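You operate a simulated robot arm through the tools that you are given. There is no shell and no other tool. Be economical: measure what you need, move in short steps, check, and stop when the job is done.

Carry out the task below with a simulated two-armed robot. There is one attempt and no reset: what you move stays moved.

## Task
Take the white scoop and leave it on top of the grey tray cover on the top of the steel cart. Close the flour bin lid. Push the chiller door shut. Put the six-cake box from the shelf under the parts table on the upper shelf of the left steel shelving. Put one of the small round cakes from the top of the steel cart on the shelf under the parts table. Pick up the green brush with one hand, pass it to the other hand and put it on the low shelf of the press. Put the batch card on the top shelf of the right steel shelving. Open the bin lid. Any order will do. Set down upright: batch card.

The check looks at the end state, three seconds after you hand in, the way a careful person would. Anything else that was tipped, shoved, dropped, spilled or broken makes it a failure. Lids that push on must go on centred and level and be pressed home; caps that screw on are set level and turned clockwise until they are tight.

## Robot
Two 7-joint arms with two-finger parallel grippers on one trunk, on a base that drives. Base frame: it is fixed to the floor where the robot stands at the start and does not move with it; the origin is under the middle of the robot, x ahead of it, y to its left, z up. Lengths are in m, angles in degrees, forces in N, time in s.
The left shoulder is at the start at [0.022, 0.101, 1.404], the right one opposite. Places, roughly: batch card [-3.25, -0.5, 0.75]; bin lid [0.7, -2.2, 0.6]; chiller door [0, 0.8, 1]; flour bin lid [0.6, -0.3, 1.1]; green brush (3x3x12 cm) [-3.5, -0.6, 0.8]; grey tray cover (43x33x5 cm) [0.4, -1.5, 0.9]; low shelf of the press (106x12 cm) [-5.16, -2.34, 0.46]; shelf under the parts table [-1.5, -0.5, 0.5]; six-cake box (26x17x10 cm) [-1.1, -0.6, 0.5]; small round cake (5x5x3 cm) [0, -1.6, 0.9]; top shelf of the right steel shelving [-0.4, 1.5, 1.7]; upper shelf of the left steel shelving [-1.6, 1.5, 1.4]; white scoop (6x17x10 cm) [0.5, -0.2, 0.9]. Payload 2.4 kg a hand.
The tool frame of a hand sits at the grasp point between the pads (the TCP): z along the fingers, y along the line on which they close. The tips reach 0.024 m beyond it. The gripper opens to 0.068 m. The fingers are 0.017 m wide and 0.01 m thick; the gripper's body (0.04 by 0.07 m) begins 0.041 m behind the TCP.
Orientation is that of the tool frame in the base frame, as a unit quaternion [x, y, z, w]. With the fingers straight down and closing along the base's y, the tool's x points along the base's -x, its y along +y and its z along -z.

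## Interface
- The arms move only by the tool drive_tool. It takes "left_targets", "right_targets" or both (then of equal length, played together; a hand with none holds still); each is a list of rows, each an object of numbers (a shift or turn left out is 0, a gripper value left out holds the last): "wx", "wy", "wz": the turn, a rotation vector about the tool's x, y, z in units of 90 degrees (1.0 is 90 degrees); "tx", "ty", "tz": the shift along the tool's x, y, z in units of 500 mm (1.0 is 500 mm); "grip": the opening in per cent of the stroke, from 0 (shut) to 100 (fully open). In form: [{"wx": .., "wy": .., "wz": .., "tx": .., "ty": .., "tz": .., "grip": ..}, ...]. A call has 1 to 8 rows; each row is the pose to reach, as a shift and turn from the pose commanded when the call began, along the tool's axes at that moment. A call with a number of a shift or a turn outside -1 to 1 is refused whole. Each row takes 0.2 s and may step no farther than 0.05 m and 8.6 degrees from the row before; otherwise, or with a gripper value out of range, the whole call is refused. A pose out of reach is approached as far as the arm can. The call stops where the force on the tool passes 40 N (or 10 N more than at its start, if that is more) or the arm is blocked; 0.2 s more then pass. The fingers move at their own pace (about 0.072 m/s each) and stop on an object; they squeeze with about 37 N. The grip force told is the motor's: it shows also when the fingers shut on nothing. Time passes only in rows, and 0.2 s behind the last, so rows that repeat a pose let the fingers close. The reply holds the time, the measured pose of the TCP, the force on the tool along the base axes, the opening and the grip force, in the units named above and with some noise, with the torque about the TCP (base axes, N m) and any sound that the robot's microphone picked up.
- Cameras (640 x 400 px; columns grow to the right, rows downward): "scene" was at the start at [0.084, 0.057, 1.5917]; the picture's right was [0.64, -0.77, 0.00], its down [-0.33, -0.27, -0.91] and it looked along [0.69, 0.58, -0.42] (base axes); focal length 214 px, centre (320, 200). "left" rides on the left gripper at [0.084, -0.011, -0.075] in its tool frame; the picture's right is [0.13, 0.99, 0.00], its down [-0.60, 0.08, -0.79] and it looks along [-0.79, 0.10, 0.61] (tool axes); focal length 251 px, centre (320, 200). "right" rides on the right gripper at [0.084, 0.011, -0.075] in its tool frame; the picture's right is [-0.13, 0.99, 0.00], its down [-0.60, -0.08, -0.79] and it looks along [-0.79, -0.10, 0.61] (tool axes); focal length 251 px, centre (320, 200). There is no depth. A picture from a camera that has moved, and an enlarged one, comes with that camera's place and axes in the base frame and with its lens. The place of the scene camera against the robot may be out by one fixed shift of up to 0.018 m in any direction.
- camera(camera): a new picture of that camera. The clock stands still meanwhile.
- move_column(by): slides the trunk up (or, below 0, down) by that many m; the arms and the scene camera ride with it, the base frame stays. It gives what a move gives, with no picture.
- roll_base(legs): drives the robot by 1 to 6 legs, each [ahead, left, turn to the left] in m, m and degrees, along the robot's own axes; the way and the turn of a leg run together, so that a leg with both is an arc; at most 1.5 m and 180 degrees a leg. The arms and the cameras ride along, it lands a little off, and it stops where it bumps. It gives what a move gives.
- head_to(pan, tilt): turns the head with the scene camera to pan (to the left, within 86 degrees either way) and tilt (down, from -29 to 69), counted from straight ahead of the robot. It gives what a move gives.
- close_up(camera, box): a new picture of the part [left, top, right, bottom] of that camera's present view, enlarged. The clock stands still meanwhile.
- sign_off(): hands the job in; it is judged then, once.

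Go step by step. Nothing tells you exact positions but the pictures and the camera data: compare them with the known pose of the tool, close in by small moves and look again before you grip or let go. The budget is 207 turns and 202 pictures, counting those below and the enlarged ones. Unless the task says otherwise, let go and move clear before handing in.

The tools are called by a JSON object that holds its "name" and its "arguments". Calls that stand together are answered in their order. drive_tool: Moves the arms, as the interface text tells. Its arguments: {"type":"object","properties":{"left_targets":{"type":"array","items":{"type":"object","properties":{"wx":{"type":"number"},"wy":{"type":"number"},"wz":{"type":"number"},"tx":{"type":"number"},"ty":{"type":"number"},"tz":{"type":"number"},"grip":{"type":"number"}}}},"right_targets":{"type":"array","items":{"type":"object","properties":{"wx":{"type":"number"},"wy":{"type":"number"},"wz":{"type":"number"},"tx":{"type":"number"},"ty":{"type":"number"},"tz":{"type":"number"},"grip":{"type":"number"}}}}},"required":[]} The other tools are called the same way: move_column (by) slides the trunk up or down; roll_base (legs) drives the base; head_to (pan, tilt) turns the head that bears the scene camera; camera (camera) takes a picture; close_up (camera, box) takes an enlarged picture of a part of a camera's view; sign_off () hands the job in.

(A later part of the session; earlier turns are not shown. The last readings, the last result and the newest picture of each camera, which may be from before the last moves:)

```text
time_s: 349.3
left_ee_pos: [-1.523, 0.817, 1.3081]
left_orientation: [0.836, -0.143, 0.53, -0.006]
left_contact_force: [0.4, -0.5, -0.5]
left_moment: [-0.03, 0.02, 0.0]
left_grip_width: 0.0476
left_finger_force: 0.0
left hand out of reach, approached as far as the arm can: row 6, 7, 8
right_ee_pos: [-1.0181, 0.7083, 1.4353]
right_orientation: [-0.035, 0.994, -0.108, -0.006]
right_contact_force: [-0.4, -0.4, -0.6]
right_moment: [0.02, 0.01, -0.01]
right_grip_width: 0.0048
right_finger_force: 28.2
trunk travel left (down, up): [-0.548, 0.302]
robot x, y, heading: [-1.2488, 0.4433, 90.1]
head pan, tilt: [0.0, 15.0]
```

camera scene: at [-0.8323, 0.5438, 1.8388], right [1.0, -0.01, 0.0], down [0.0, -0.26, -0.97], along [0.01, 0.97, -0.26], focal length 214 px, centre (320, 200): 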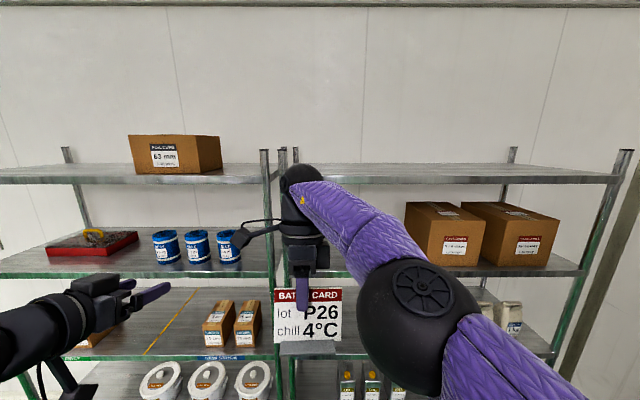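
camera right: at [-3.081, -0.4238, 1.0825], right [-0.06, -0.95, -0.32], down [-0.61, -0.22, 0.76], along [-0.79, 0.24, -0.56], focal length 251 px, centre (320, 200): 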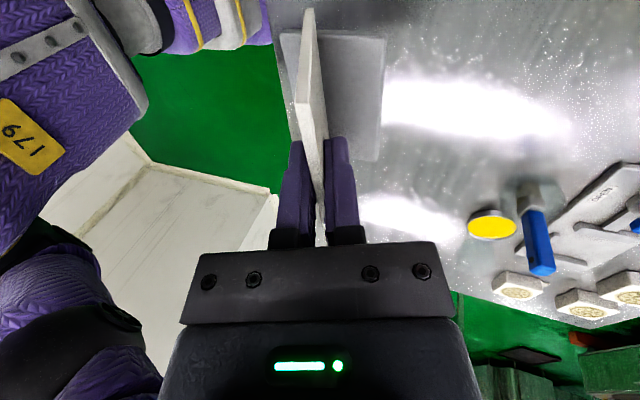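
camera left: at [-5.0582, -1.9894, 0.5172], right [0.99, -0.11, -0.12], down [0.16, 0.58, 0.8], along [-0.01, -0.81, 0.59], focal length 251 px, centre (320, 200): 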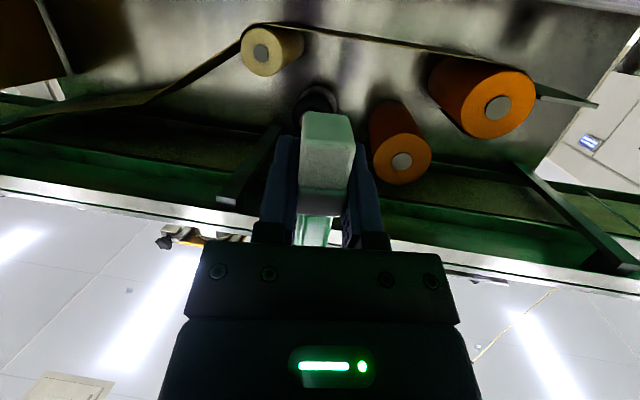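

{"name": "drive_tool", "arguments": {"left_targets": [{"wx": 0.028, "wy": -0.005, "wz": -0.06}, {"wx": 0.056, "wy": -0.01, "wz": -0.121}, {"wx": 0.084, "wy": -0.016, "wz": -0.182}, {"wx": 0.111, "wy": -0.021, "wz": -0.242}, {"wx": 0.139, "wy": -0.026, "wz": -0.303}, {"wx": 0.167, "wy": -0.031, "wz": -0.363}], "right_targets": [{"tx": 0.057, "ty": 0.043, "tz": 0.038}, {"tx": 0.114, "ty": 0.086, "tz": 0.076}, {"tx": 0.171, "ty": 0.129, "tz": 0.113}, {"tx": 0.229, "ty": 0.172, "tz": 0.151}, {"tx": 0.286, "ty": 0.215, "tz": 0.189}, {"tx": 0.343, "ty": 0.258, "tz": 0.227}]}}

{"name": "head_to", "arguments": {"pan": 0, "tilt": 40}}

{"name": "camera", "arguments": {"camera": "scene"}}

{"name": "camera", "arguments": {"camera": "left"}}

```text
time_s: 350.7
left_ee_pos: [-1.5222, 0.8179, 1.3075]
left_orientation: [0.847, 0.169, 0.504, 0.032]
left_contact_force: [-0.1, 0.4, -0.1]
left_moment: [-0.02, 0.03, 0.0]
left_grip_width: 0.0475
left_finger_force: 0.1
right_ee_pos: [-1.1999, 0.8006, 1.2967]
right_orientation: [-0.034, 0.993, -0.109, -0.007]
right_contact_force: [-0.2, -0.4, -1.7]
right_moment: [0.02, 0.01, -0.04]
right_grip_width: 0.0046
right_finger_force: 28.5
trunk travel left (down, up): [-0.548, 0.302]
robot x, y, heading: [-1.2455, 0.4421, 90.4]
head pan, tilt: [0.0, 15.0]
```

```text
time_s: 351.6
left_ee_pos: [-1.5218, 0.816, 1.3065]
left_orientation: [0.847, 0.167, 0.504, 0.031]
left_contact_force: [0.6, 1.0, 0.3]
left_moment: [0.01, 0.0, -0.01]
left_grip_width: 0.0476
left_finger_force: 0.0
right_ee_pos: [-1.1976, 0.7987, 1.2985]
right_orientation: [-0.034, 0.993, -0.109, -0.007]
right_contact_force: [-0.4, -0.5, -1.7]
right_moment: [-0.01, 0.02, -0.01]
right_grip_width: 0.0044
right_finger_force: 27.8
trunk travel left (down, up): [-0.548, 0.302]
robot x, y, heading: [-1.2505, 0.4414, 90.0]
head pan, tilt: [0.0, 40.0]
```

```text
46 pictures are left
camera scene: at [-1.2478, 0.5421, 1.4992], right [1.0, 0.0, 0.0], down [0.0, -0.64, -0.77], along [0.0, 0.77, -0.64], focal length 214 px, centre (320, 200)
```

scene: 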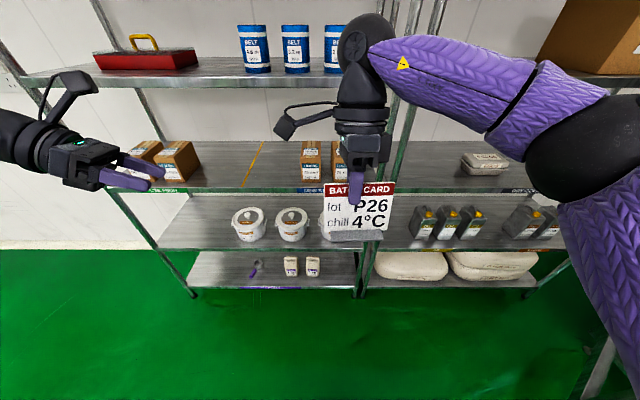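

```text
45 pictures are left
camera left: at [-1.5512, 0.8442, 1.4125], right [0.3, -0.89, 0.33], down [-0.93, -0.36, -0.1], along [0.21, -0.27, -0.94], focal length 251 px, centre (320, 200)
```

left: 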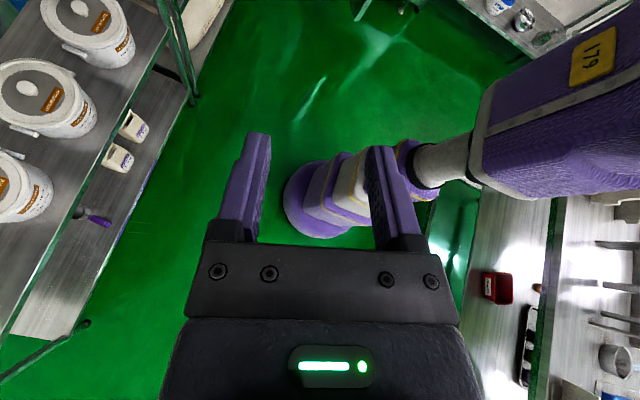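

{"name": "drive_tool", "arguments": {"left_targets": [{"wx": -0.021, "wy": -0.005, "wz": 0.012, "tx": 0.036, "ty": 0.029, "tz": 0.069, "grip": 60}, {"wx": -0.041, "wy": -0.011, "wz": 0.024, "tx": 0.072, "ty": 0.058, "tz": 0.138}, {"wx": -0.062, "wy": -0.016, "wz": 0.036, "tx": 0.108, "ty": 0.087, "tz": 0.208}, {"wx": -0.082, "wy": -0.022, "wz": 0.048, "tx": 0.144, "ty": 0.116, "tz": 0.277}, {"wx": -0.103, "wy": -0.027, "wz": 0.06, "tx": 0.18, "ty": 0.145, "tz": 0.346}]}}

{"name": "camera", "arguments": {"camera": "left"}}

{"name": "close_up", "arguments": {"camera": "scene", "box": [190, 130, 430, 290]}}

```text
time_s: 352.8
left_ee_pos: [-1.3135, 0.7935, 1.3139]
left_orientation: [0.859, 0.086, 0.499, 0.079]
left_contact_force: [0.6, -0.4, -0.4]
left_moment: [0.01, 0.01, 0.0]
left_grip_width: 0.0407
left_finger_force: 0.1
right_ee_pos: [-1.1976, 0.7976, 1.298]
right_orientation: [-0.033, 0.993, -0.109, -0.007]
right_contact_force: [0.7, 0.3, -1.6]
right_moment: [0.0, 0.04, 0.0]
right_grip_width: 0.0045
right_finger_force: 28.1
trunk travel left (down, up): [-0.548, 0.302]
robot x, y, heading: [-1.249, 0.446, 90.0]
head pan, tilt: [0.0, 40.0]
```

```text
44 pictures are left
camera left: at [-1.338, 0.8258, 1.4192], right [0.13, -0.94, 0.33], down [-0.98, -0.17, -0.1], along [0.15, -0.31, -0.94], focal length 251 px, centre (320, 200)
```

left: 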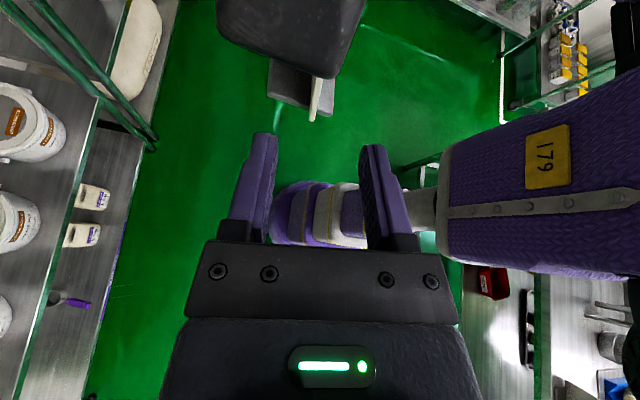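

```text
2.50 times, centred on (310, 210) of scene
camera zoom: at [-1.247, 0.5422, 1.4991], right [1.0, 0.0, 0.0], down [0.0, -0.64, -0.77], along [0.0, 0.77, -0.64], focal length 536 px, centre (345, 175)
```

zoom: 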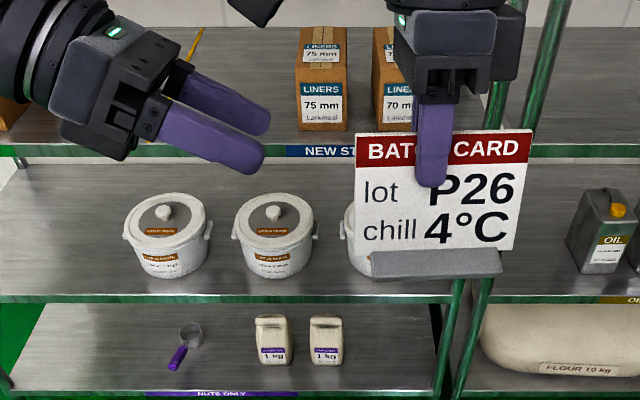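

Well aligned. The left fingers advance around the card's lower left edge.

{"name": "drive_tool", "arguments": {"left_targets": [{"tx": 0.002, "tz": 0.07}, {"tx": 0.004, "tz": 0.14}, {"tx": 0.004, "tz": 0.198}]}}

{"name": "camera", "arguments": {"camera": "left"}}

{"name": "close_up", "arguments": {"camera": "scene", "box": [190, 130, 430, 290]}}

```text
time_s: 353.4
left_ee_pos: [-1.2528, 0.7991, 1.2856]
left_orientation: [0.856, 0.089, 0.504, 0.072]
left_contact_force: [-0.6, 0.0, -0.4]
left_moment: [0.02, 0.01, -0.02]
left_grip_width: 0.0408
left_finger_force: 0.1
right_ee_pos: [-1.1951, 0.7986, 1.2938]
right_orientation: [-0.031, 0.993, -0.114, 0.003]
right_contact_force: [0.0, -0.2, -1.1]
right_moment: [0.01, 0.0, 0.01]
right_grip_width: 0.0047
right_finger_force: 27.9
trunk travel left (down, up): [-0.548, 0.302]
robot x, y, heading: [-1.247, 0.4446, 89.9]
head pan, tilt: [0.0, 40.0]
stopped in row 3 (left hand): the force on the tool passed its limit at 65 N (the readings are from after the stop); the commanded pose is now the measured one
```

```text
42 pictures are left
camera left: at [-1.2784, 0.8294, 1.3911], right [0.14, -0.94, 0.32], down [-0.98, -0.19, -0.12], along [0.17, -0.3, -0.94], focal length 251 px, centre (320, 200)
```

left: 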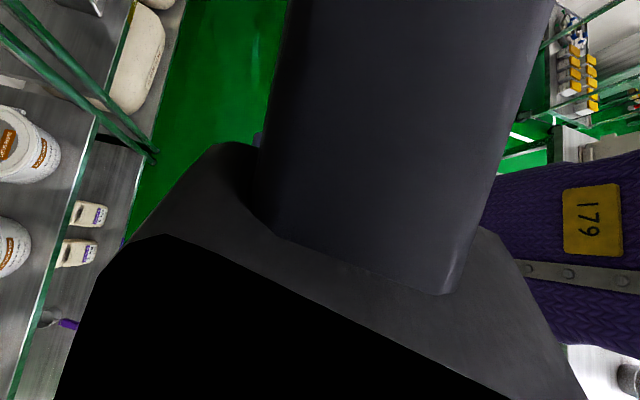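

```text
2.50 times, centred on (310, 210) of scene
camera zoom: at [-1.2477, 0.5422, 1.4991], right [1.0, 0.0, 0.0], down [0.0, -0.64, -0.77], along [0.0, 0.77, -0.64], focal length 536 px, centre (345, 175)
```

zoom: 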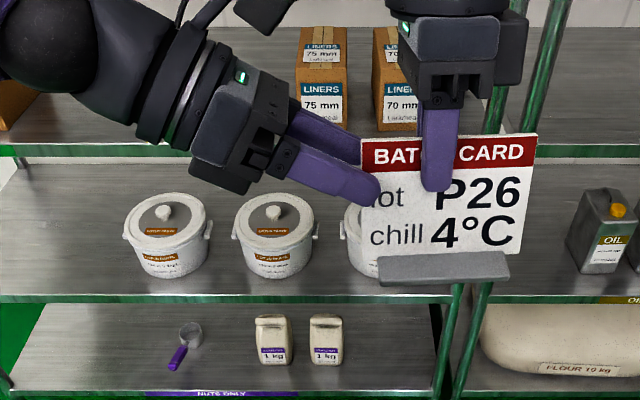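

The two wrist cameras collided lightly; the card is still held. I retreat the left hand and rotate the right hand (with the card) by 45° so the cameras clear each other.

{"name": "drive_tool", "arguments": {"left_targets": [{"tz": -0.07}, {"tz": -0.14}, {"tz": -0.22}]}}

{"name": "drive_tool", "arguments": {"right_targets": [{"wy": 0.085}, {"wy": 0.17}, {"wy": 0.255}, {"wy": 0.34}, {"wy": 0.425}, {"wy": 0.5}]}}

{"name": "close_up", "arguments": {"camera": "scene", "box": [190, 120, 460, 300]}}

{"name": "camera", "arguments": {"camera": "left"}}

```text
time_s: 354.2
left_ee_pos: [-1.3507, 0.8018, 1.341]
left_orientation: [0.856, 0.088, 0.505, 0.072]
left_contact_force: [0.3, 0.2, 0.7]
left_moment: [0.0, -0.03, -0.01]
left_grip_width: 0.0408
left_finger_force: 0.1
right_ee_pos: [-1.1936, 0.7986, 1.2938]
right_orientation: [-0.031, 0.993, -0.114, 0.002]
right_contact_force: [-0.5, 0.1, -1.4]
right_moment: [0.01, -0.04, 0.0]
right_grip_width: 0.0049
right_finger_force: 28.3
trunk travel left (down, up): [-0.548, 0.302]
robot x, y, heading: [-1.2501, 0.443, 90.0]
head pan, tilt: [0.0, 40.0]
```

```text
time_s: 355.6
left_ee_pos: [-1.3485, 0.8022, 1.3408]
left_orientation: [0.856, 0.09, 0.504, 0.071]
left_contact_force: [0.2, -0.7, 0.6]
left_moment: [0.0, 0.0, -0.01]
left_grip_width: 0.0409
left_finger_force: 0.0
right_ee_pos: [-1.1937, 0.7994, 1.2945]
right_orientation: [0.015, 0.917, -0.117, -0.38]
right_contact_force: [-0.3, 0.2, -1.0]
right_moment: [0.03, -0.05, 0.01]
right_grip_width: 0.0047
right_finger_force: 27.8
trunk travel left (down, up): [-0.548, 0.302]
robot x, y, heading: [-1.2523, 0.442, 90.0]
head pan, tilt: [0.0, 40.0]
```

```text
2.22 times, centred on (325, 210) of scene
camera zoom: at [-1.2475, 0.5421, 1.4991], right [1.0, 0.0, 0.0], down [0.0, -0.64, -0.77], along [0.0, 0.77, -0.64], focal length 477 px, centre (309, 178)
```

zoom: 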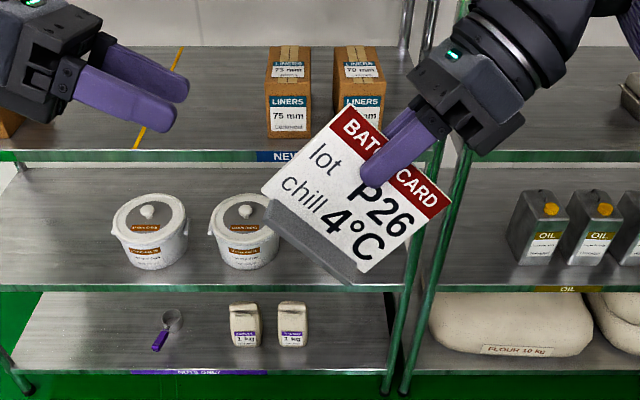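

```text
39 pictures are left
camera left: at [-1.3742, 0.8329, 1.4452], right [0.14, -0.94, 0.32], down [-0.98, -0.19, -0.12], along [0.17, -0.3, -0.94], focal length 251 px, centre (320, 200)
```

left: 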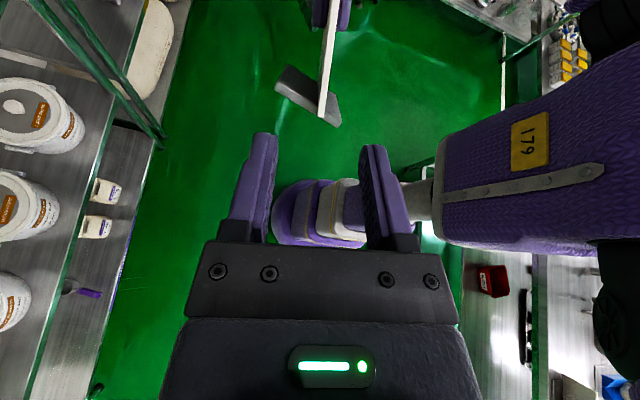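

{"name": "drive_tool", "arguments": {"left_targets": [{"tx": -0.008, "ty": 0.006, "tz": 0.07}, {"tx": -0.015, "ty": 0.012, "tz": 0.14}, {"tx": -0.021, "ty": 0.012, "tz": 0.196}]}}

{"name": "close_up", "arguments": {"camera": "scene", "box": [190, 120, 460, 300]}}

{"name": "camera", "arguments": {"camera": "left"}}

```text
time_s: 356.4
left_ee_pos: [-1.2686, 0.7926, 1.282]
left_orientation: [0.856, 0.091, 0.503, 0.07]
left_contact_force: [-21.8, 1.6, 3.2]
left_moment: [0.11, 0.47, 0.63]
left_grip_width: 0.0425
left_finger_force: 1.3
right_ee_pos: [-1.1943, 0.7993, 1.2929]
right_orientation: [0.017, 0.919, -0.116, -0.377]
right_contact_force: [21.4, -0.8, -3.8]
right_moment: [-0.12, -0.97, -0.35]
right_grip_width: 0.0061
right_finger_force: 28.7
trunk travel left (down, up): [-0.548, 0.302]
robot x, y, heading: [-1.2441, 0.441, 89.9]
head pan, tilt: [0.0, 40.0]
```

```text
2.22 times, centred on (325, 210) of scene
camera zoom: at [-1.2471, 0.5424, 1.4991], right [1.0, 0.0, 0.0], down [0.0, -0.64, -0.77], along [0.0, 0.77, -0.64], focal length 477 px, centre (309, 178)
```

zoom: 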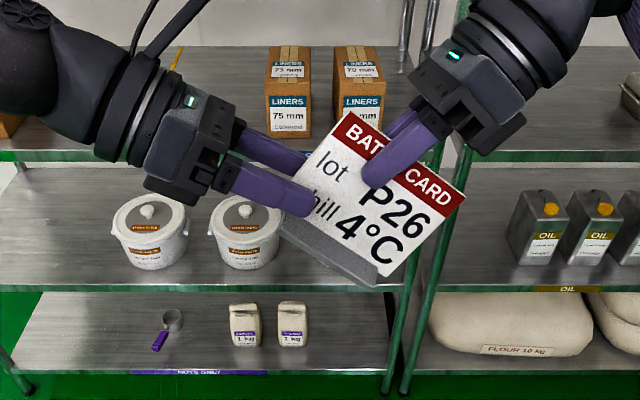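

```text
37 pictures are left
camera left: at [-1.294, 0.8234, 1.3873], right [0.14, -0.94, 0.32], down [-0.98, -0.19, -0.11], along [0.17, -0.3, -0.94], focal length 251 px, centre (320, 200)
```

left: 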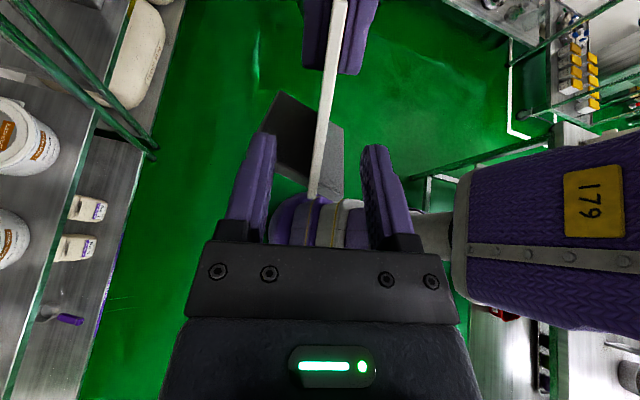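

The lower finger met the card's foot. I back slightly, shift up off the foot, then go in again.

{"name": "drive_tool", "arguments": {"left_targets": [{"tz": -0.03}, {"tz": -0.035, "tx": 0.03}, {"tz": -0.01, "tx": 0.032}]}}

{"name": "close_up", "arguments": {"camera": "scene", "box": [230, 140, 410, 260]}}

```text
time_s: 357.2
left_ee_pos: [-1.2655, 0.7946, 1.2991]
left_orientation: [0.856, 0.089, 0.505, 0.071]
left_contact_force: [0.2, 0.4, -0.7]
left_moment: [0.0, 0.01, -0.01]
left_grip_width: 0.0408
left_finger_force: 0.1
right_ee_pos: [-1.1951, 0.799, 1.2931]
right_orientation: [0.015, 0.918, -0.117, -0.378]
right_contact_force: [-0.3, 0.1, -2.0]
right_moment: [-0.02, -0.04, -0.01]
right_grip_width: 0.0046
right_finger_force: 27.8
trunk travel left (down, up): [-0.548, 0.302]
robot x, y, heading: [-1.2498, 0.4439, 90.1]
head pan, tilt: [0.0, 40.0]
```

```text
3.33 times, centred on (320, 200) of scene
camera zoom: at [-1.2475, 0.5422, 1.4991], right [1.0, 0.0, 0.0], down [0.0, -0.64, -0.77], along [0.0, 0.77, -0.64], focal length 715 px, centre (320, 200)
```

zoom: 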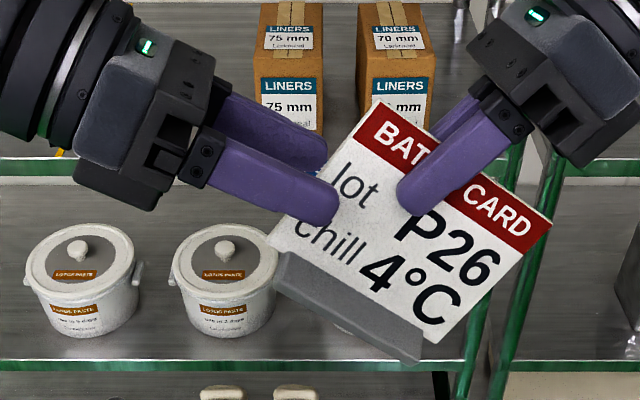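

Clear of the foot, with about 3 cm overlap. Close the left, then open the right and withdraw it up-right.

{"name": "drive_tool", "arguments": {"left_targets": [{"grip": 0}, {"grip": 0}, {"grip": 0}, {"grip": 0}]}}

{"name": "drive_tool", "arguments": {"right_targets": [{"grip": 60}, {"grip": 60}, {"grip": 60, "tz": -0.02}, {"tz": -0.09}, {"tz": -0.17}, {"tz": -0.25}]}}

{"name": "camera", "arguments": {"camera": "scene"}}

```text
time_s: 358.2
left_ee_pos: [-1.2649, 0.7943, 1.2977]
left_orientation: [0.856, 0.09, 0.504, 0.071]
left_contact_force: [3.0, 6.8, -0.2]
left_moment: [0.03, -0.04, 0.13]
left_grip_width: 0.0046
left_finger_force: 27.5
right_ee_pos: [-1.1946, 0.7987, 1.2939]
right_orientation: [0.015, 0.918, -0.117, -0.379]
right_contact_force: [-2.6, -5.2, 0.4]
right_moment: [-0.01, 0.06, 0.32]
right_grip_width: 0.0047
right_finger_force: 28.0
trunk travel left (down, up): [-0.548, 0.302]
robot x, y, heading: [-1.243, 0.4439, 90.0]
head pan, tilt: [0.0, 40.0]
```

```text
time_s: 359.6
left_ee_pos: [-1.2657, 0.7944, 1.2981]
left_orientation: [0.856, 0.089, 0.505, 0.071]
left_contact_force: [-0.3, -0.4, -0.5]
left_moment: [0.0, 0.09, 0.0]
left_grip_width: 0.0045
left_finger_force: 28.1
right_ee_pos: [-1.1022, 0.8259, 1.3833]
right_orientation: [0.015, 0.918, -0.117, -0.379]
right_contact_force: [0.2, 0.2, 0.2]
right_moment: [0.01, 0.02, 0.03]
right_grip_width: 0.0407
right_finger_force: 0.1
trunk travel left (down, up): [-0.548, 0.302]
robot x, y, heading: [-1.2485, 0.442, 90.1]
head pan, tilt: [0.0, 40.0]
```

```text
35 pictures are left
camera scene: at [-1.2475, 0.5419, 1.4991], right [1.0, 0.0, 0.0], down [0.0, -0.64, -0.77], along [0.0, 0.77, -0.64], focal length 214 px, centre (320, 200)
```

scene: 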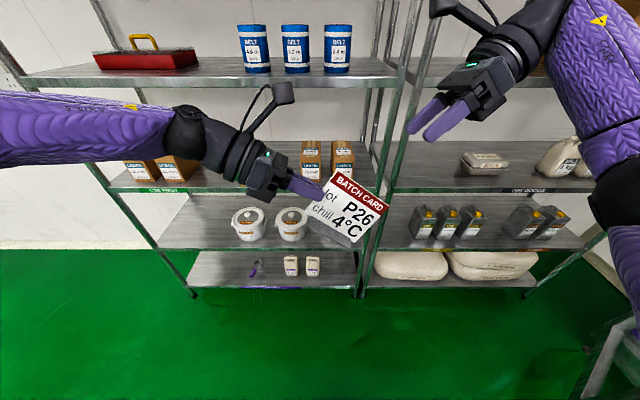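

The left hand holds the card. I rotate the left hand to bring the card upright and retract the right hand.

{"name": "drive_tool", "arguments": {"left_targets": [{"wy": 0.085}, {"wy": 0.17}, {"wy": 0.255}, {"wy": 0.34}, {"wy": 0.425}, {"wy": 0.5}], "right_targets": [{"tx": -0.05, "ty": -0.034, "tz": 0.008}, {"tx": -0.1, "ty": -0.068, "tz": 0.015}, {"tx": -0.154, "ty": -0.1, "tz": 0.023}, {"tx": -0.205, "ty": -0.135, "tz": 0.03}, {"tx": -0.257, "ty": -0.168, "tz": 0.038}, {"tx": -0.308, "ty": -0.202, "tz": 0.046}]}}

{"name": "camera", "arguments": {"camera": "scene"}}

```text
time_s: 361.1
left_ee_pos: [-1.2638, 0.7941, 1.2987]
left_orientation: [0.598, 0.11, 0.794, 0.031]
left_contact_force: [-0.1, -0.6, -1.6]
left_moment: [0.0, 0.16, 0.02]
left_grip_width: 0.0043
left_finger_force: 28.1
right_ee_pos: [-1.008, 0.7002, 1.2796]
right_orientation: [0.015, 0.918, -0.116, -0.379]
right_contact_force: [-0.1, -0.5, 0.7]
right_moment: [-0.01, 0.01, -0.02]
right_grip_width: 0.041
right_finger_force: 0.1
trunk travel left (down, up): [-0.548, 0.302]
robot x, y, heading: [-1.2505, 0.4398, 89.9]
head pan, tilt: [0.0, 40.0]
```

```text
34 pictures are left
camera scene: at [-1.2471, 0.5415, 1.4992], right [1.0, 0.0, 0.0], down [0.0, -0.64, -0.77], along [0.0, 0.77, -0.64], focal length 214 px, centre (320, 200)
```

scene: 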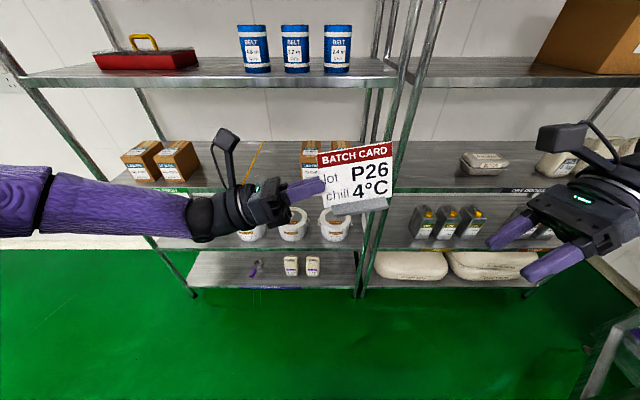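

{"name": "drive_tool", "arguments": {"left_targets": [{"wy": -0.05}, {"wy": -0.1}]}}

{"name": "drive_tool", "arguments": {"left_targets": [{"wx": 0.072, "wy": 0.016, "wz": -0.004}, {"wx": 0.144, "wy": 0.031, "wz": -0.007}, {"wx": 0.216, "wy": 0.047, "wz": -0.011}, {"wx": 0.288, "wy": 0.063, "wz": -0.014}, {"wx": 0.36, "wy": 0.078, "wz": -0.018}, {"wx": 0.432, "wy": 0.094, "wz": -0.021}]}}

{"name": "close_up", "arguments": {"camera": "scene", "box": [180, 100, 460, 300]}}

```text
time_s: 361.6
left_ee_pos: [-1.2651, 0.7945, 1.2997]
left_orientation: [0.659, 0.106, 0.744, 0.041]
left_contact_force: [-0.2, 0.0, -1.6]
left_moment: [-0.02, 0.11, 0.0]
left_grip_width: 0.0042
left_finger_force: 27.6
right_ee_pos: [-1.008, 0.702, 1.28]
right_orientation: [0.015, 0.918, -0.117, -0.379]
right_contact_force: [-0.1, 0.5, -0.3]
right_moment: [-0.02, -0.02, 0.02]
right_grip_width: 0.0409
right_finger_force: 0.1
trunk travel left (down, up): [-0.548, 0.302]
robot x, y, heading: [-1.2454, 0.4444, 89.8]
head pan, tilt: [0.0, 40.0]
```

```text
time_s: 363.1
left_ee_pos: [-1.3175, 0.8178, 1.3216]
left_orientation: [0.577, 0.363, 0.711, -0.175]
left_contact_force: [-0.7, 0.1, -0.9]
left_moment: [-0.02, 0.06, -0.04]
left_grip_width: 0.0041
left_finger_force: 28.0
left hand out of reach, approached as far as the arm can: row 4, 5, 6
right_ee_pos: [-1.011, 0.701, 1.2799]
right_orientation: [0.015, 0.918, -0.116, -0.379]
right_contact_force: [-0.4, -0.4, 1.0]
right_moment: [0.0, 0.03, 0.0]
right_grip_width: 0.0409
right_finger_force: 0.0
trunk travel left (down, up): [-0.548, 0.302]
robot x, y, heading: [-1.2496, 0.4428, 89.9]
head pan, tilt: [0.0, 40.0]
```

```text
2.00 times, centred on (320, 200) of scene
camera zoom: at [-1.2497, 0.542, 1.4991], right [1.0, 0.0, 0.0], down [0.0, -0.64, -0.77], along [0.0, 0.77, -0.64], focal length 429 px, centre (320, 200)
```

zoom: 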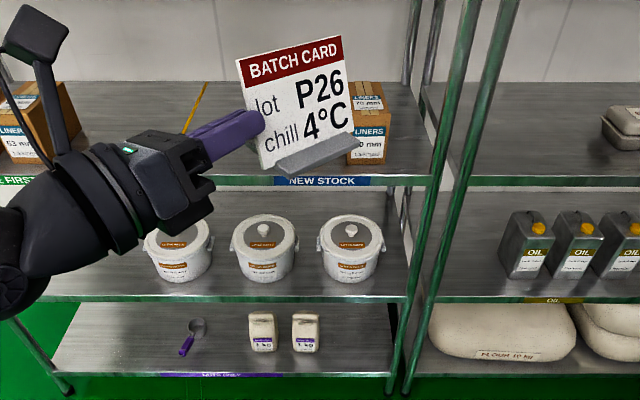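

The card is upright in the left hand, pointing right-forward. I raise the trunk fully, lift the hand, and drive in front of the right shelving.

{"name": "move_column", "arguments": {"by": 0.3}}

{"name": "roll_base", "arguments": {"legs": [[0, -0.49, 0], [0.25, 0, 0]]}}

{"name": "drive_tool", "arguments": {"left_targets": [{"tx": 0.085, "ty": 0.028, "tz": 0.006}, {"tx": 0.17, "ty": 0.057, "tz": 0.013}, {"tx": 0.256, "ty": 0.085, "tz": 0.019}, {"tx": 0.341, "ty": 0.113, "tz": 0.025}, {"tx": 0.37, "ty": 0.123, "tz": 0.027}]}}

{"name": "head_to", "arguments": {"pan": 0, "tilt": 25}}

{"name": "camera", "arguments": {"camera": "scene"}}

```text
time_s: 366.1
left_ee_pos: [-1.3144, 0.8187, 1.6218]
left_orientation: [0.577, 0.361, 0.711, -0.176]
left_contact_force: [0.6, 0.5, -1.0]
left_moment: [-0.1, 0.05, 0.0]
left_grip_width: 0.0041
left_finger_force: 28.0
right_ee_pos: [-1.0071, 0.7042, 1.5801]
right_orientation: [0.014, 0.918, -0.118, -0.379]
right_contact_force: [0.3, -1.0, 0.2]
right_moment: [-0.04, 0.01, -0.02]
right_grip_width: 0.0406
right_finger_force: 0.0
trunk travel left (down, up): [-0.848, 0.002]
robot x, y, heading: [-1.2438, 0.446, 90.3]
head pan, tilt: [0.0, 40.0]
```

```text
time_s: 370.4
left_ee_pos: [-0.8297, 1.0745, 1.6221]
left_orientation: [0.579, 0.358, 0.712, -0.172]
left_contact_force: [0.2, 0.8, -0.6]
left_moment: [-0.09, 0.09, 0.0]
left_grip_width: 0.0044
left_finger_force: 27.2
right_ee_pos: [-0.5242, 0.9557, 1.5796]
right_orientation: [0.02, 0.918, -0.115, -0.38]
right_contact_force: [0.7, 0.0, 0.5]
right_moment: [0.0, 0.02, 0.03]
right_grip_width: 0.0411
right_finger_force: 0.0
trunk travel left (down, up): [-0.848, 0.002]
robot x, y, heading: [-0.7662, 0.6983, 89.3]
head pan, tilt: [0.0, 40.0]
```

```text
time_s: 371.6
left_ee_pos: [-0.83, 1.0731, 1.819]
left_orientation: [0.579, 0.358, 0.712, -0.171]
left_contact_force: [0.5, -0.1, -2.0]
left_moment: [-0.05, 0.08, 0.01]
left_grip_width: 0.0042
left_finger_force: 27.6
right_ee_pos: [-0.5233, 0.9563, 1.5797]
right_orientation: [0.02, 0.918, -0.115, -0.38]
right_contact_force: [0.3, -0.9, 0.3]
right_moment: [-0.02, 0.04, 0.01]
right_grip_width: 0.0405
right_finger_force: 0.1
trunk travel left (down, up): [-0.848, 0.002]
robot x, y, heading: [-0.7696, 0.7001, 89.3]
head pan, tilt: [0.0, 40.0]
```

```text
time_s: 372.3
left_ee_pos: [-0.8302, 1.0736, 1.8178]
left_orientation: [0.58, 0.357, 0.712, -0.172]
left_contact_force: [0.1, -0.6, -1.2]
left_moment: [-0.1, 0.1, -0.01]
left_grip_width: 0.0043
left_finger_force: 28.5
right_ee_pos: [-0.5234, 0.9575, 1.5805]
right_orientation: [0.02, 0.918, -0.116, -0.379]
right_contact_force: [0.2, 1.5, -0.3]
right_moment: [-0.02, 0.02, -0.01]
right_grip_width: 0.0408
right_finger_force: 0.0
trunk travel left (down, up): [-0.848, 0.002]
robot x, y, heading: [-0.7675, 0.6963, 89.4]
head pan, tilt: [0.0, 25.0]
```

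```text
32 pictures are left
camera scene: at [-0.7656, 0.7985, 1.8226], right [1.0, -0.01, 0.0], down [0.0, -0.42, -0.91], along [0.01, 0.91, -0.42], focal length 214 px, centre (320, 200)
```

scene: 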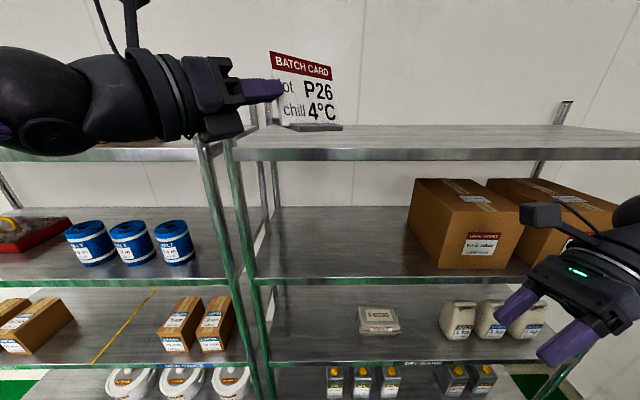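

{"name": "roll_base", "arguments": {"legs": [[0.15, -0.05, 0.5]]}}

{"name": "drive_tool", "arguments": {"left_targets": [{"tx": 0.014, "ty": -0.065, "tz": 0.07}, {"tx": 0.028, "ty": -0.13, "tz": 0.14}, {"tx": 0.042, "ty": -0.195, "tz": 0.21}, {"tx": 0.046, "ty": -0.214, "tz": 0.228}]}}

{"name": "camera", "arguments": {"camera": "scene"}}

```text
time_s: 373.7
left_ee_pos: [-0.7811, 1.2246, 1.8188]
left_orientation: [0.578, 0.359, 0.712, -0.174]
left_contact_force: [-0.1, 0.0, -3.0]
left_moment: [-0.07, 0.04, 0.02]
left_grip_width: 0.0041
left_finger_force: 27.6
right_ee_pos: [-0.4757, 1.1097, 1.5811]
right_orientation: [0.019, 0.918, -0.115, -0.379]
right_contact_force: [0.7, -0.6, -0.8]
right_moment: [0.0, 0.03, 0.0]
right_grip_width: 0.0409
right_finger_force: 0.0
trunk travel left (down, up): [-0.848, 0.002]
robot x, y, heading: [-0.7158, 0.8538, 89.5]
head pan, tilt: [0.0, 25.0]
```

```text
time_s: 374.7
left_ee_pos: [-0.7723, 1.3518, 1.8149]
left_orientation: [0.584, 0.348, 0.714, -0.168]
left_contact_force: [0.4, -0.7, -1.2]
left_moment: [-0.07, 0.05, -0.01]
left_grip_width: 0.0044
left_finger_force: 27.9
left hand out of reach, approached as far as the arm can: row 3, 4
right_ee_pos: [-0.4759, 1.1079, 1.5799]
right_orientation: [0.019, 0.918, -0.115, -0.38]
right_contact_force: [0.9, -1.1, -0.3]
right_moment: [0.0, 0.0, -0.02]
right_grip_width: 0.0407
right_finger_force: 0.0
trunk travel left (down, up): [-0.848, 0.002]
robot x, y, heading: [-0.7181, 0.8526, 89.6]
head pan, tilt: [0.0, 25.0]
```

```text
31 pictures are left
camera scene: at [-0.7159, 0.9494, 1.8228], right [1.0, -0.01, 0.0], down [0.0, -0.42, -0.91], along [0.01, 0.91, -0.42], focal length 214 px, centre (320, 200)
```

scene: 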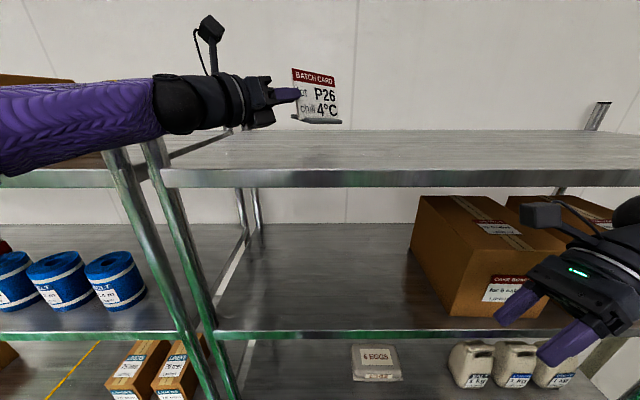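

{"name": "roll_base", "arguments": {"legs": [[0.022, 0, 0]]}}

{"name": "drive_tool", "arguments": {"left_targets": [{"tx": -0.05, "ty": -0.016, "tz": -0.004}, {"tx": -0.09, "ty": -0.028, "tz": -0.007}]}}

{"name": "close_up", "arguments": {"camera": "scene", "box": [200, 60, 400, 200]}}

```text
time_s: 375.5
left_ee_pos: [-0.7708, 1.3727, 1.8169]
left_orientation: [0.583, 0.349, 0.714, -0.168]
left_contact_force: [0.1, -1.0, -1.4]
left_moment: [-0.06, 0.08, -0.01]
left_grip_width: 0.0043
left_finger_force: 27.9
right_ee_pos: [-0.4756, 1.1286, 1.5803]
right_orientation: [0.018, 0.918, -0.115, -0.379]
right_contact_force: [-0.4, -0.6, 0.6]
right_moment: [0.01, 0.01, -0.01]
right_grip_width: 0.0408
right_finger_force: 0.1
trunk travel left (down, up): [-0.848, 0.002]
robot x, y, heading: [-0.7158, 0.8726, 89.5]
head pan, tilt: [0.0, 25.0]
```

```text
time_s: 376.1
left_ee_pos: [-0.7717, 1.3736, 1.7691]
left_orientation: [0.584, 0.347, 0.714, -0.169]
left_contact_force: [-3.0, 1.6, 12.7]
left_moment: [-0.55, 0.74, -0.29]
left_grip_width: 0.0042
left_finger_force: 27.7
right_ee_pos: [-0.4746, 1.13, 1.5798]
right_orientation: [0.019, 0.918, -0.115, -0.379]
right_contact_force: [0.0, 0.1, 0.2]
right_moment: [0.02, 0.04, -0.01]
right_grip_width: 0.0411
right_finger_force: 0.1
trunk travel left (down, up): [-0.848, 0.002]
robot x, y, heading: [-0.7177, 0.869, 89.9]
head pan, tilt: [0.0, 25.0]
```

```text
2.86 times, centred on (300, 130) of scene
camera zoom: at [-0.7165, 0.9717, 1.823], right [1.0, -0.01, 0.0], down [0.0, -0.42, -0.91], along [0.01, 0.91, -0.42], focal length 613 px, centre (377, 400)
```

zoom: 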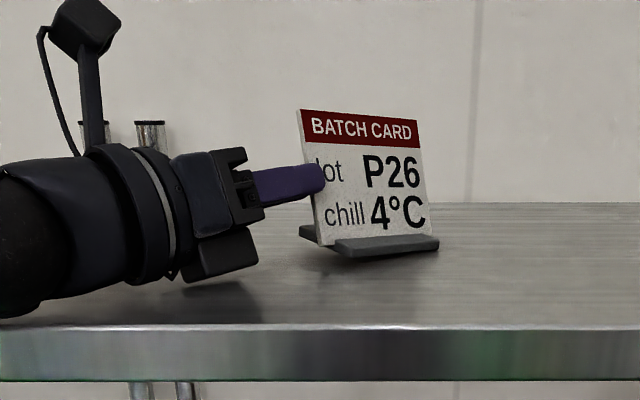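

The gripper body touches the shelf before the card's foot does. I lift, yaw further so the body stays in front of the shelf edge, and shift slightly back.

{"name": "drive_tool", "arguments": {"left_targets": [{"tx": 0.05, "ty": 0.016, "tz": 0.004}, {"tx": 0.08, "ty": 0.025, "tz": 0.006}]}}

{"name": "drive_tool", "arguments": {"left_targets": [{"wx": 0.066, "wy": 0.021, "wz": 0.005}, {"wx": 0.132, "wy": 0.042, "wz": 0.01}, {"wx": 0.198, "wy": 0.062, "wz": 0.016}, {"wx": 0.264, "wy": 0.083, "wz": 0.021}, {"wx": 0.31, "wy": 0.098, "wz": 0.025}]}}

{"name": "close_up", "arguments": {"camera": "scene", "box": [200, 40, 420, 200]}}

```text
time_s: 376.7
left_ee_pos: [-0.7708, 1.3759, 1.8102]
left_orientation: [0.584, 0.349, 0.714, -0.167]
left_contact_force: [0.2, 0.1, -1.7]
left_moment: [-0.11, 0.1, 0.0]
left_grip_width: 0.0045
left_finger_force: 27.3
right_ee_pos: [-0.4747, 1.1322, 1.5801]
right_orientation: [0.019, 0.918, -0.115, -0.379]
right_contact_force: [0.1, -0.1, 0.9]
right_moment: [0.02, 0.02, 0.0]
right_grip_width: 0.0407
right_finger_force: 0.0
trunk travel left (down, up): [-0.848, 0.002]
robot x, y, heading: [-0.7177, 0.87, 90.0]
head pan, tilt: [0.0, 25.0]
```

```text
time_s: 377.9
left_ee_pos: [-0.7733, 1.3757, 1.81]
left_orientation: [0.477, 0.485, 0.647, -0.344]
left_contact_force: [1.0, -0.3, -1.7]
left_moment: [-0.07, 0.05, 0.01]
left_grip_width: 0.0042
left_finger_force: 27.6
right_ee_pos: [-0.4745, 1.1323, 1.5809]
right_orientation: [0.019, 0.918, -0.115, -0.379]
right_contact_force: [0.8, 0.5, 0.0]
right_moment: [-0.02, 0.02, 0.0]
right_grip_width: 0.0409
right_finger_force: 0.0
trunk travel left (down, up): [-0.848, 0.002]
robot x, y, heading: [-0.7164, 0.8726, 89.9]
head pan, tilt: [0.0, 25.0]
```

```text
2.50 times, centred on (310, 120) of scene
camera zoom: at [-0.7158, 0.9735, 1.8226], right [1.0, -0.01, 0.0], down [0.0, -0.42, -0.91], along [0.01, 0.91, -0.42], focal length 536 px, centre (345, 400)
```

zoom: 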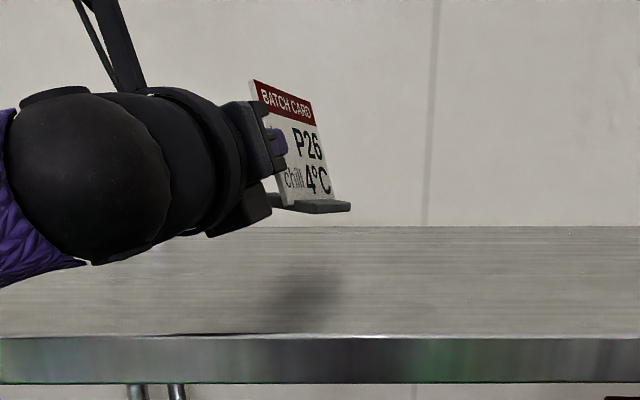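

{"name": "roll_base", "arguments": {"legs": [[-0.024, 0, 0]]}}

{"name": "drive_tool", "arguments": {"left_targets": [{"tx": -0.045, "ty": -0.014, "tz": -0.003}, {"tx": -0.09, "ty": -0.028, "tz": -0.007}, {"tx": -0.1, "ty": -0.031, "tz": -0.008}]}}

{"name": "close_up", "arguments": {"camera": "scene", "box": [200, 60, 400, 200]}}

```text
time_s: 378.8
left_ee_pos: [-0.7731, 1.3547, 1.809]
left_orientation: [0.478, 0.485, 0.647, -0.343]
left_contact_force: [-0.2, 0.6, -1.8]
left_moment: [-0.08, 0.02, 0.0]
left_grip_width: 0.0044
left_finger_force: 28.0
right_ee_pos: [-0.4749, 1.1116, 1.5806]
right_orientation: [0.019, 0.918, -0.116, -0.38]
right_contact_force: [-0.8, 0.2, 1.0]
right_moment: [-0.01, 0.0, 0.04]
right_grip_width: 0.0409
right_finger_force: 0.0
trunk travel left (down, up): [-0.848, 0.002]
robot x, y, heading: [-0.7131, 0.8517, 89.6]
head pan, tilt: [0.0, 25.0]
```

```text
time_s: 379.4
left_ee_pos: [-0.7716, 1.35, 1.7714]
left_orientation: [0.47, 0.482, 0.653, -0.347]
left_contact_force: [0.3, -0.1, -0.4]
left_moment: [-0.14, 0.05, 0.01]
left_grip_width: 0.0045
left_finger_force: 27.9
right_ee_pos: [-0.4754, 1.1079, 1.5804]
right_orientation: [0.019, 0.918, -0.115, -0.38]
right_contact_force: [-0.7, 0.1, 0.7]
right_moment: [-0.02, 0.02, 0.01]
right_grip_width: 0.0411
right_finger_force: 0.0
trunk travel left (down, up): [-0.848, 0.002]
robot x, y, heading: [-0.7159, 0.8461, 89.5]
head pan, tilt: [0.0, 25.0]
stopped in row 3 (left hand): the force on the tool passed its limit at 58 N (the readings are from after the stop); the commanded pose is now the measured one
```

```text
2.86 times, centred on (300, 130) of scene
camera zoom: at [-0.7155, 0.949, 1.8227], right [1.0, -0.01, 0.0], down [0.0, -0.42, -0.91], along [0.01, 0.91, -0.42], focal length 613 px, centre (377, 400)
```

zoom: 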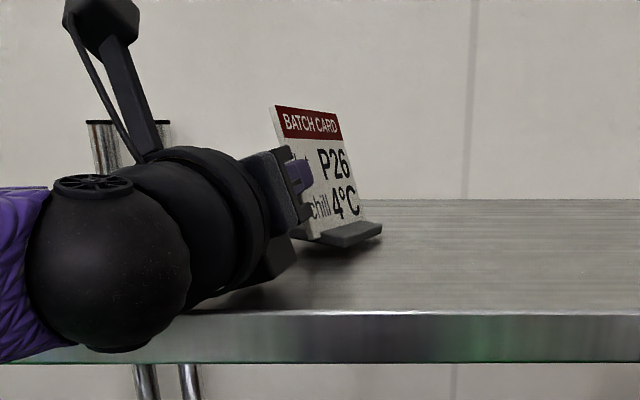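

The gripper body is still catching the shelf edge; the card's foot is ~3 cm above the surface. I move back 2 cm and lower again.

{"name": "roll_base", "arguments": {"legs": [[-0.02, 0, 0]]}}

{"name": "drive_tool", "arguments": {"left_targets": [{"tx": -0.015, "ty": -0.005}, {"tx": -0.03, "ty": -0.01}, {"tx": -0.042, "ty": -0.014}]}}

{"name": "close_up", "arguments": {"camera": "scene", "box": [200, 60, 400, 200]}}

```text
time_s: 380.2
left_ee_pos: [-0.7748, 1.3324, 1.7722]
left_orientation: [0.473, 0.48, 0.652, -0.348]
left_contact_force: [-0.9, 5.7, 7.5]
left_moment: [-0.45, 0.29, -0.24]
left_grip_width: 0.0044
left_finger_force: 27.3
right_ee_pos: [-0.4756, 1.089, 1.5808]
right_orientation: [0.017, 0.918, -0.116, -0.379]
right_contact_force: [-0.3, 0.4, -0.4]
right_moment: [0.0, -0.01, 0.0]
right_grip_width: 0.0409
right_finger_force: 0.0
trunk travel left (down, up): [-0.848, 0.002]
robot x, y, heading: [-0.7186, 0.8264, 89.5]
head pan, tilt: [0.0, 25.0]
```

```text
time_s: 380.6
left_ee_pos: [-0.7745, 1.3313, 1.7726]
left_orientation: [0.467, 0.476, 0.657, -0.352]
left_contact_force: [-0.9, -0.2, 8.8]
left_moment: [-0.73, 0.38, -0.12]
left_grip_width: 0.0042
left_finger_force: 27.5
right_ee_pos: [-0.4754, 1.0875, 1.5798]
right_orientation: [0.019, 0.918, -0.115, -0.38]
right_contact_force: [-0.5, 0.1, 0.2]
right_moment: [0.0, 0.0, -0.02]
right_grip_width: 0.0407
right_finger_force: 0.1
trunk travel left (down, up): [-0.848, 0.002]
robot x, y, heading: [-0.7167, 0.8294, 89.6]
head pan, tilt: [0.0, 25.0]
stopped in row 1 (left hand): the force on the tool passed its limit at 49 N (the readings are from after the stop); the commanded pose is now the measured one
```

```text
2.86 times, centred on (300, 130) of scene
camera zoom: at [-0.7162, 0.9287, 1.8227], right [1.0, -0.01, 0.0], down [0.0, -0.42, -0.91], along [0.01, 0.91, -0.42], focal length 613 px, centre (377, 400)
```

zoom: 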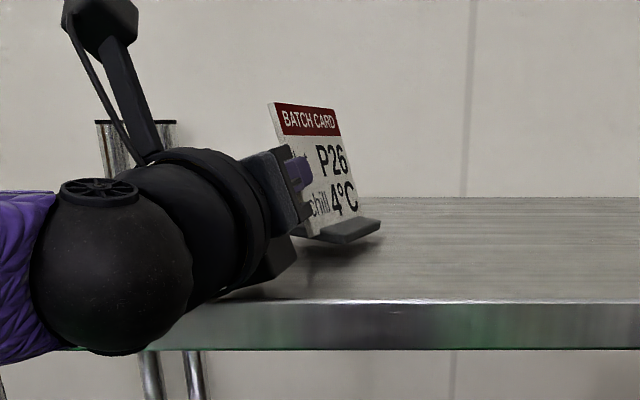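

The contact point shows the shelf edge is really at y≈1.25 and its surface at z≈1.73. I lift a little, move back 5.5 cm and lower again.

{"name": "drive_tool", "arguments": {"left_targets": [{"tx": 0.02, "ty": 0.006}]}}

{"name": "roll_base", "arguments": {"legs": [[-0.055, 0, 0]]}}

{"name": "drive_tool", "arguments": {"left_targets": [{"tx": -0.02, "ty": -0.006}, {"tx": -0.035, "ty": -0.011}, {"tx": -0.045, "ty": -0.014}]}}

{"name": "close_up", "arguments": {"camera": "scene", "box": [200, 60, 400, 200]}}

```text
time_s: 381.0
left_ee_pos: [-0.7747, 1.3316, 1.7798]
left_orientation: [0.468, 0.477, 0.655, -0.352]
left_contact_force: [-0.2, 0.6, -2.2]
left_moment: [-0.07, 0.0, 0.0]
left_grip_width: 0.0044
left_finger_force: 27.6
right_ee_pos: [-0.4744, 1.088, 1.5794]
right_orientation: [0.019, 0.918, -0.114, -0.379]
right_contact_force: [0.7, 0.1, 0.6]
right_moment: [0.02, -0.04, 0.01]
right_grip_width: 0.0411
right_finger_force: 0.1
trunk travel left (down, up): [-0.848, 0.002]
robot x, y, heading: [-0.7187, 0.8316, 89.6]
head pan, tilt: [0.0, 25.0]
```

```text
time_s: 381.9
left_ee_pos: [-0.7736, 1.2787, 1.7811]
left_orientation: [0.469, 0.477, 0.655, -0.352]
left_contact_force: [0.4, -0.3, -1.7]
left_moment: [-0.13, 0.02, 0.0]
left_grip_width: 0.0044
left_finger_force: 27.3
right_ee_pos: [-0.4741, 1.034, 1.58]
right_orientation: [0.02, 0.918, -0.115, -0.379]
right_contact_force: [-0.5, -0.1, 0.3]
right_moment: [0.02, -0.03, -0.02]
right_grip_width: 0.0409
right_finger_force: 0.0
trunk travel left (down, up): [-0.848, 0.002]
robot x, y, heading: [-0.7215, 0.7769, 89.6]
head pan, tilt: [0.0, 25.0]
```

```text
time_s: 382.7
left_ee_pos: [-0.7764, 1.2791, 1.7602]
left_orientation: [0.464, 0.477, 0.658, -0.352]
left_contact_force: [-4.6, 2.1, 19.4]
left_moment: [0.64, -0.74, 0.2]
left_grip_width: 0.0054
left_finger_force: 28.6
right_ee_pos: [-0.4758, 1.0335, 1.5816]
right_orientation: [0.019, 0.918, -0.114, -0.379]
right_contact_force: [-0.1, 0.3, 0.2]
right_moment: [0.03, 0.02, 0.03]
right_grip_width: 0.0408
right_finger_force: 0.1
trunk travel left (down, up): [-0.848, 0.002]
robot x, y, heading: [-0.7171, 0.7783, 89.5]
head pan, tilt: [0.0, 25.0]
```

```text
2.86 times, centred on (300, 130) of scene
camera zoom: at [-0.7181, 0.8747, 1.8231], right [1.0, -0.01, 0.0], down [0.0, -0.42, -0.91], along [0.01, 0.91, -0.42], focal length 613 px, centre (377, 400)
```

zoom: 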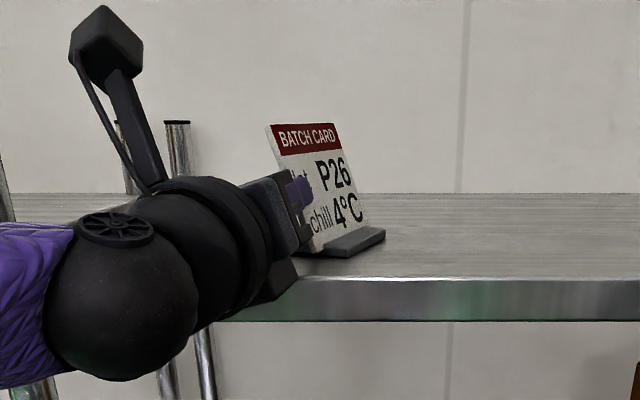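

Now the foot itself carries the load, about 5 cm inside the edge. I ease up, release gently and look.

{"name": "drive_tool", "arguments": {"left_targets": [{"tx": 0.003}, {"grip": 15}, {"grip": 30}, {"grip": 50}, {"grip": 60}]}}

{"name": "close_up", "arguments": {"camera": "scene", "box": [200, 60, 400, 200]}}

```text
time_s: 383.9
left_ee_pos: [-0.7734, 1.2833, 1.7566]
left_orientation: [0.468, 0.478, 0.655, -0.352]
left_contact_force: [1.0, -0.1, 0.2]
left_moment: [0.01, 0.02, 0.0]
left_grip_width: 0.0406
left_finger_force: 0.1
right_ee_pos: [-0.475, 1.0355, 1.5798]
right_orientation: [0.02, 0.918, -0.115, -0.38]
right_contact_force: [-0.2, -0.1, -0.7]
right_moment: [0.02, -0.02, -0.03]
right_grip_width: 0.0408
right_finger_force: 0.0
trunk travel left (down, up): [-0.848, 0.002]
robot x, y, heading: [-0.7187, 0.7787, 89.7]
head pan, tilt: [0.0, 25.0]
```

```text
2.86 times, centred on (300, 130) of scene
camera zoom: at [-0.7164, 0.8763, 1.8227], right [1.0, -0.01, 0.0], down [0.0, -0.42, -0.91], along [0.01, 0.91, -0.42], focal length 613 px, centre (377, 400)
```

zoom: 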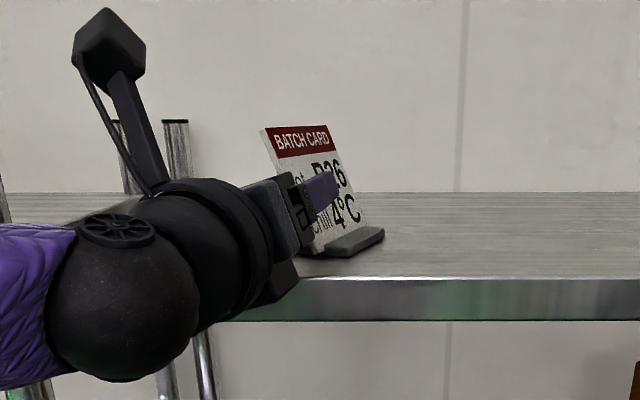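

{"name": "drive_tool", "arguments": {"left_targets": [{"tz": -0.03}, {"tz": -0.08}, {"tz": -0.16}, {"tz": -0.25}]}}

{"name": "close_up", "arguments": {"camera": "scene", "box": [200, 60, 400, 200]}}

```text
time_s: 384.9
left_ee_pos: [-0.8132, 1.1605, 1.7433]
left_orientation: [0.467, 0.477, 0.657, -0.351]
left_contact_force: [0.3, 0.4, -0.1]
left_moment: [0.04, 0.03, 0.0]
left_grip_width: 0.0408
left_finger_force: 0.0
right_ee_pos: [-0.4758, 1.0334, 1.5807]
right_orientation: [0.019, 0.918, -0.114, -0.379]
right_contact_force: [0.1, -0.3, 0.1]
right_moment: [-0.02, -0.04, -0.01]
right_grip_width: 0.0409
right_finger_force: 0.2
trunk travel left (down, up): [-0.848, 0.002]
robot x, y, heading: [-0.7152, 0.7797, 89.5]
head pan, tilt: [0.0, 25.0]
```

```text
2.86 times, centred on (300, 130) of scene
camera zoom: at [-0.7172, 0.8744, 1.8228], right [1.0, -0.01, 0.0], down [0.0, -0.42, -0.91], along [0.01, 0.91, -0.42], focal length 613 px, centre (377, 400)
```

zoom: 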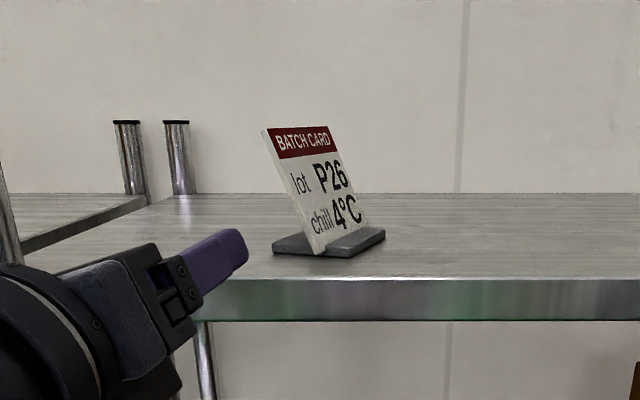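

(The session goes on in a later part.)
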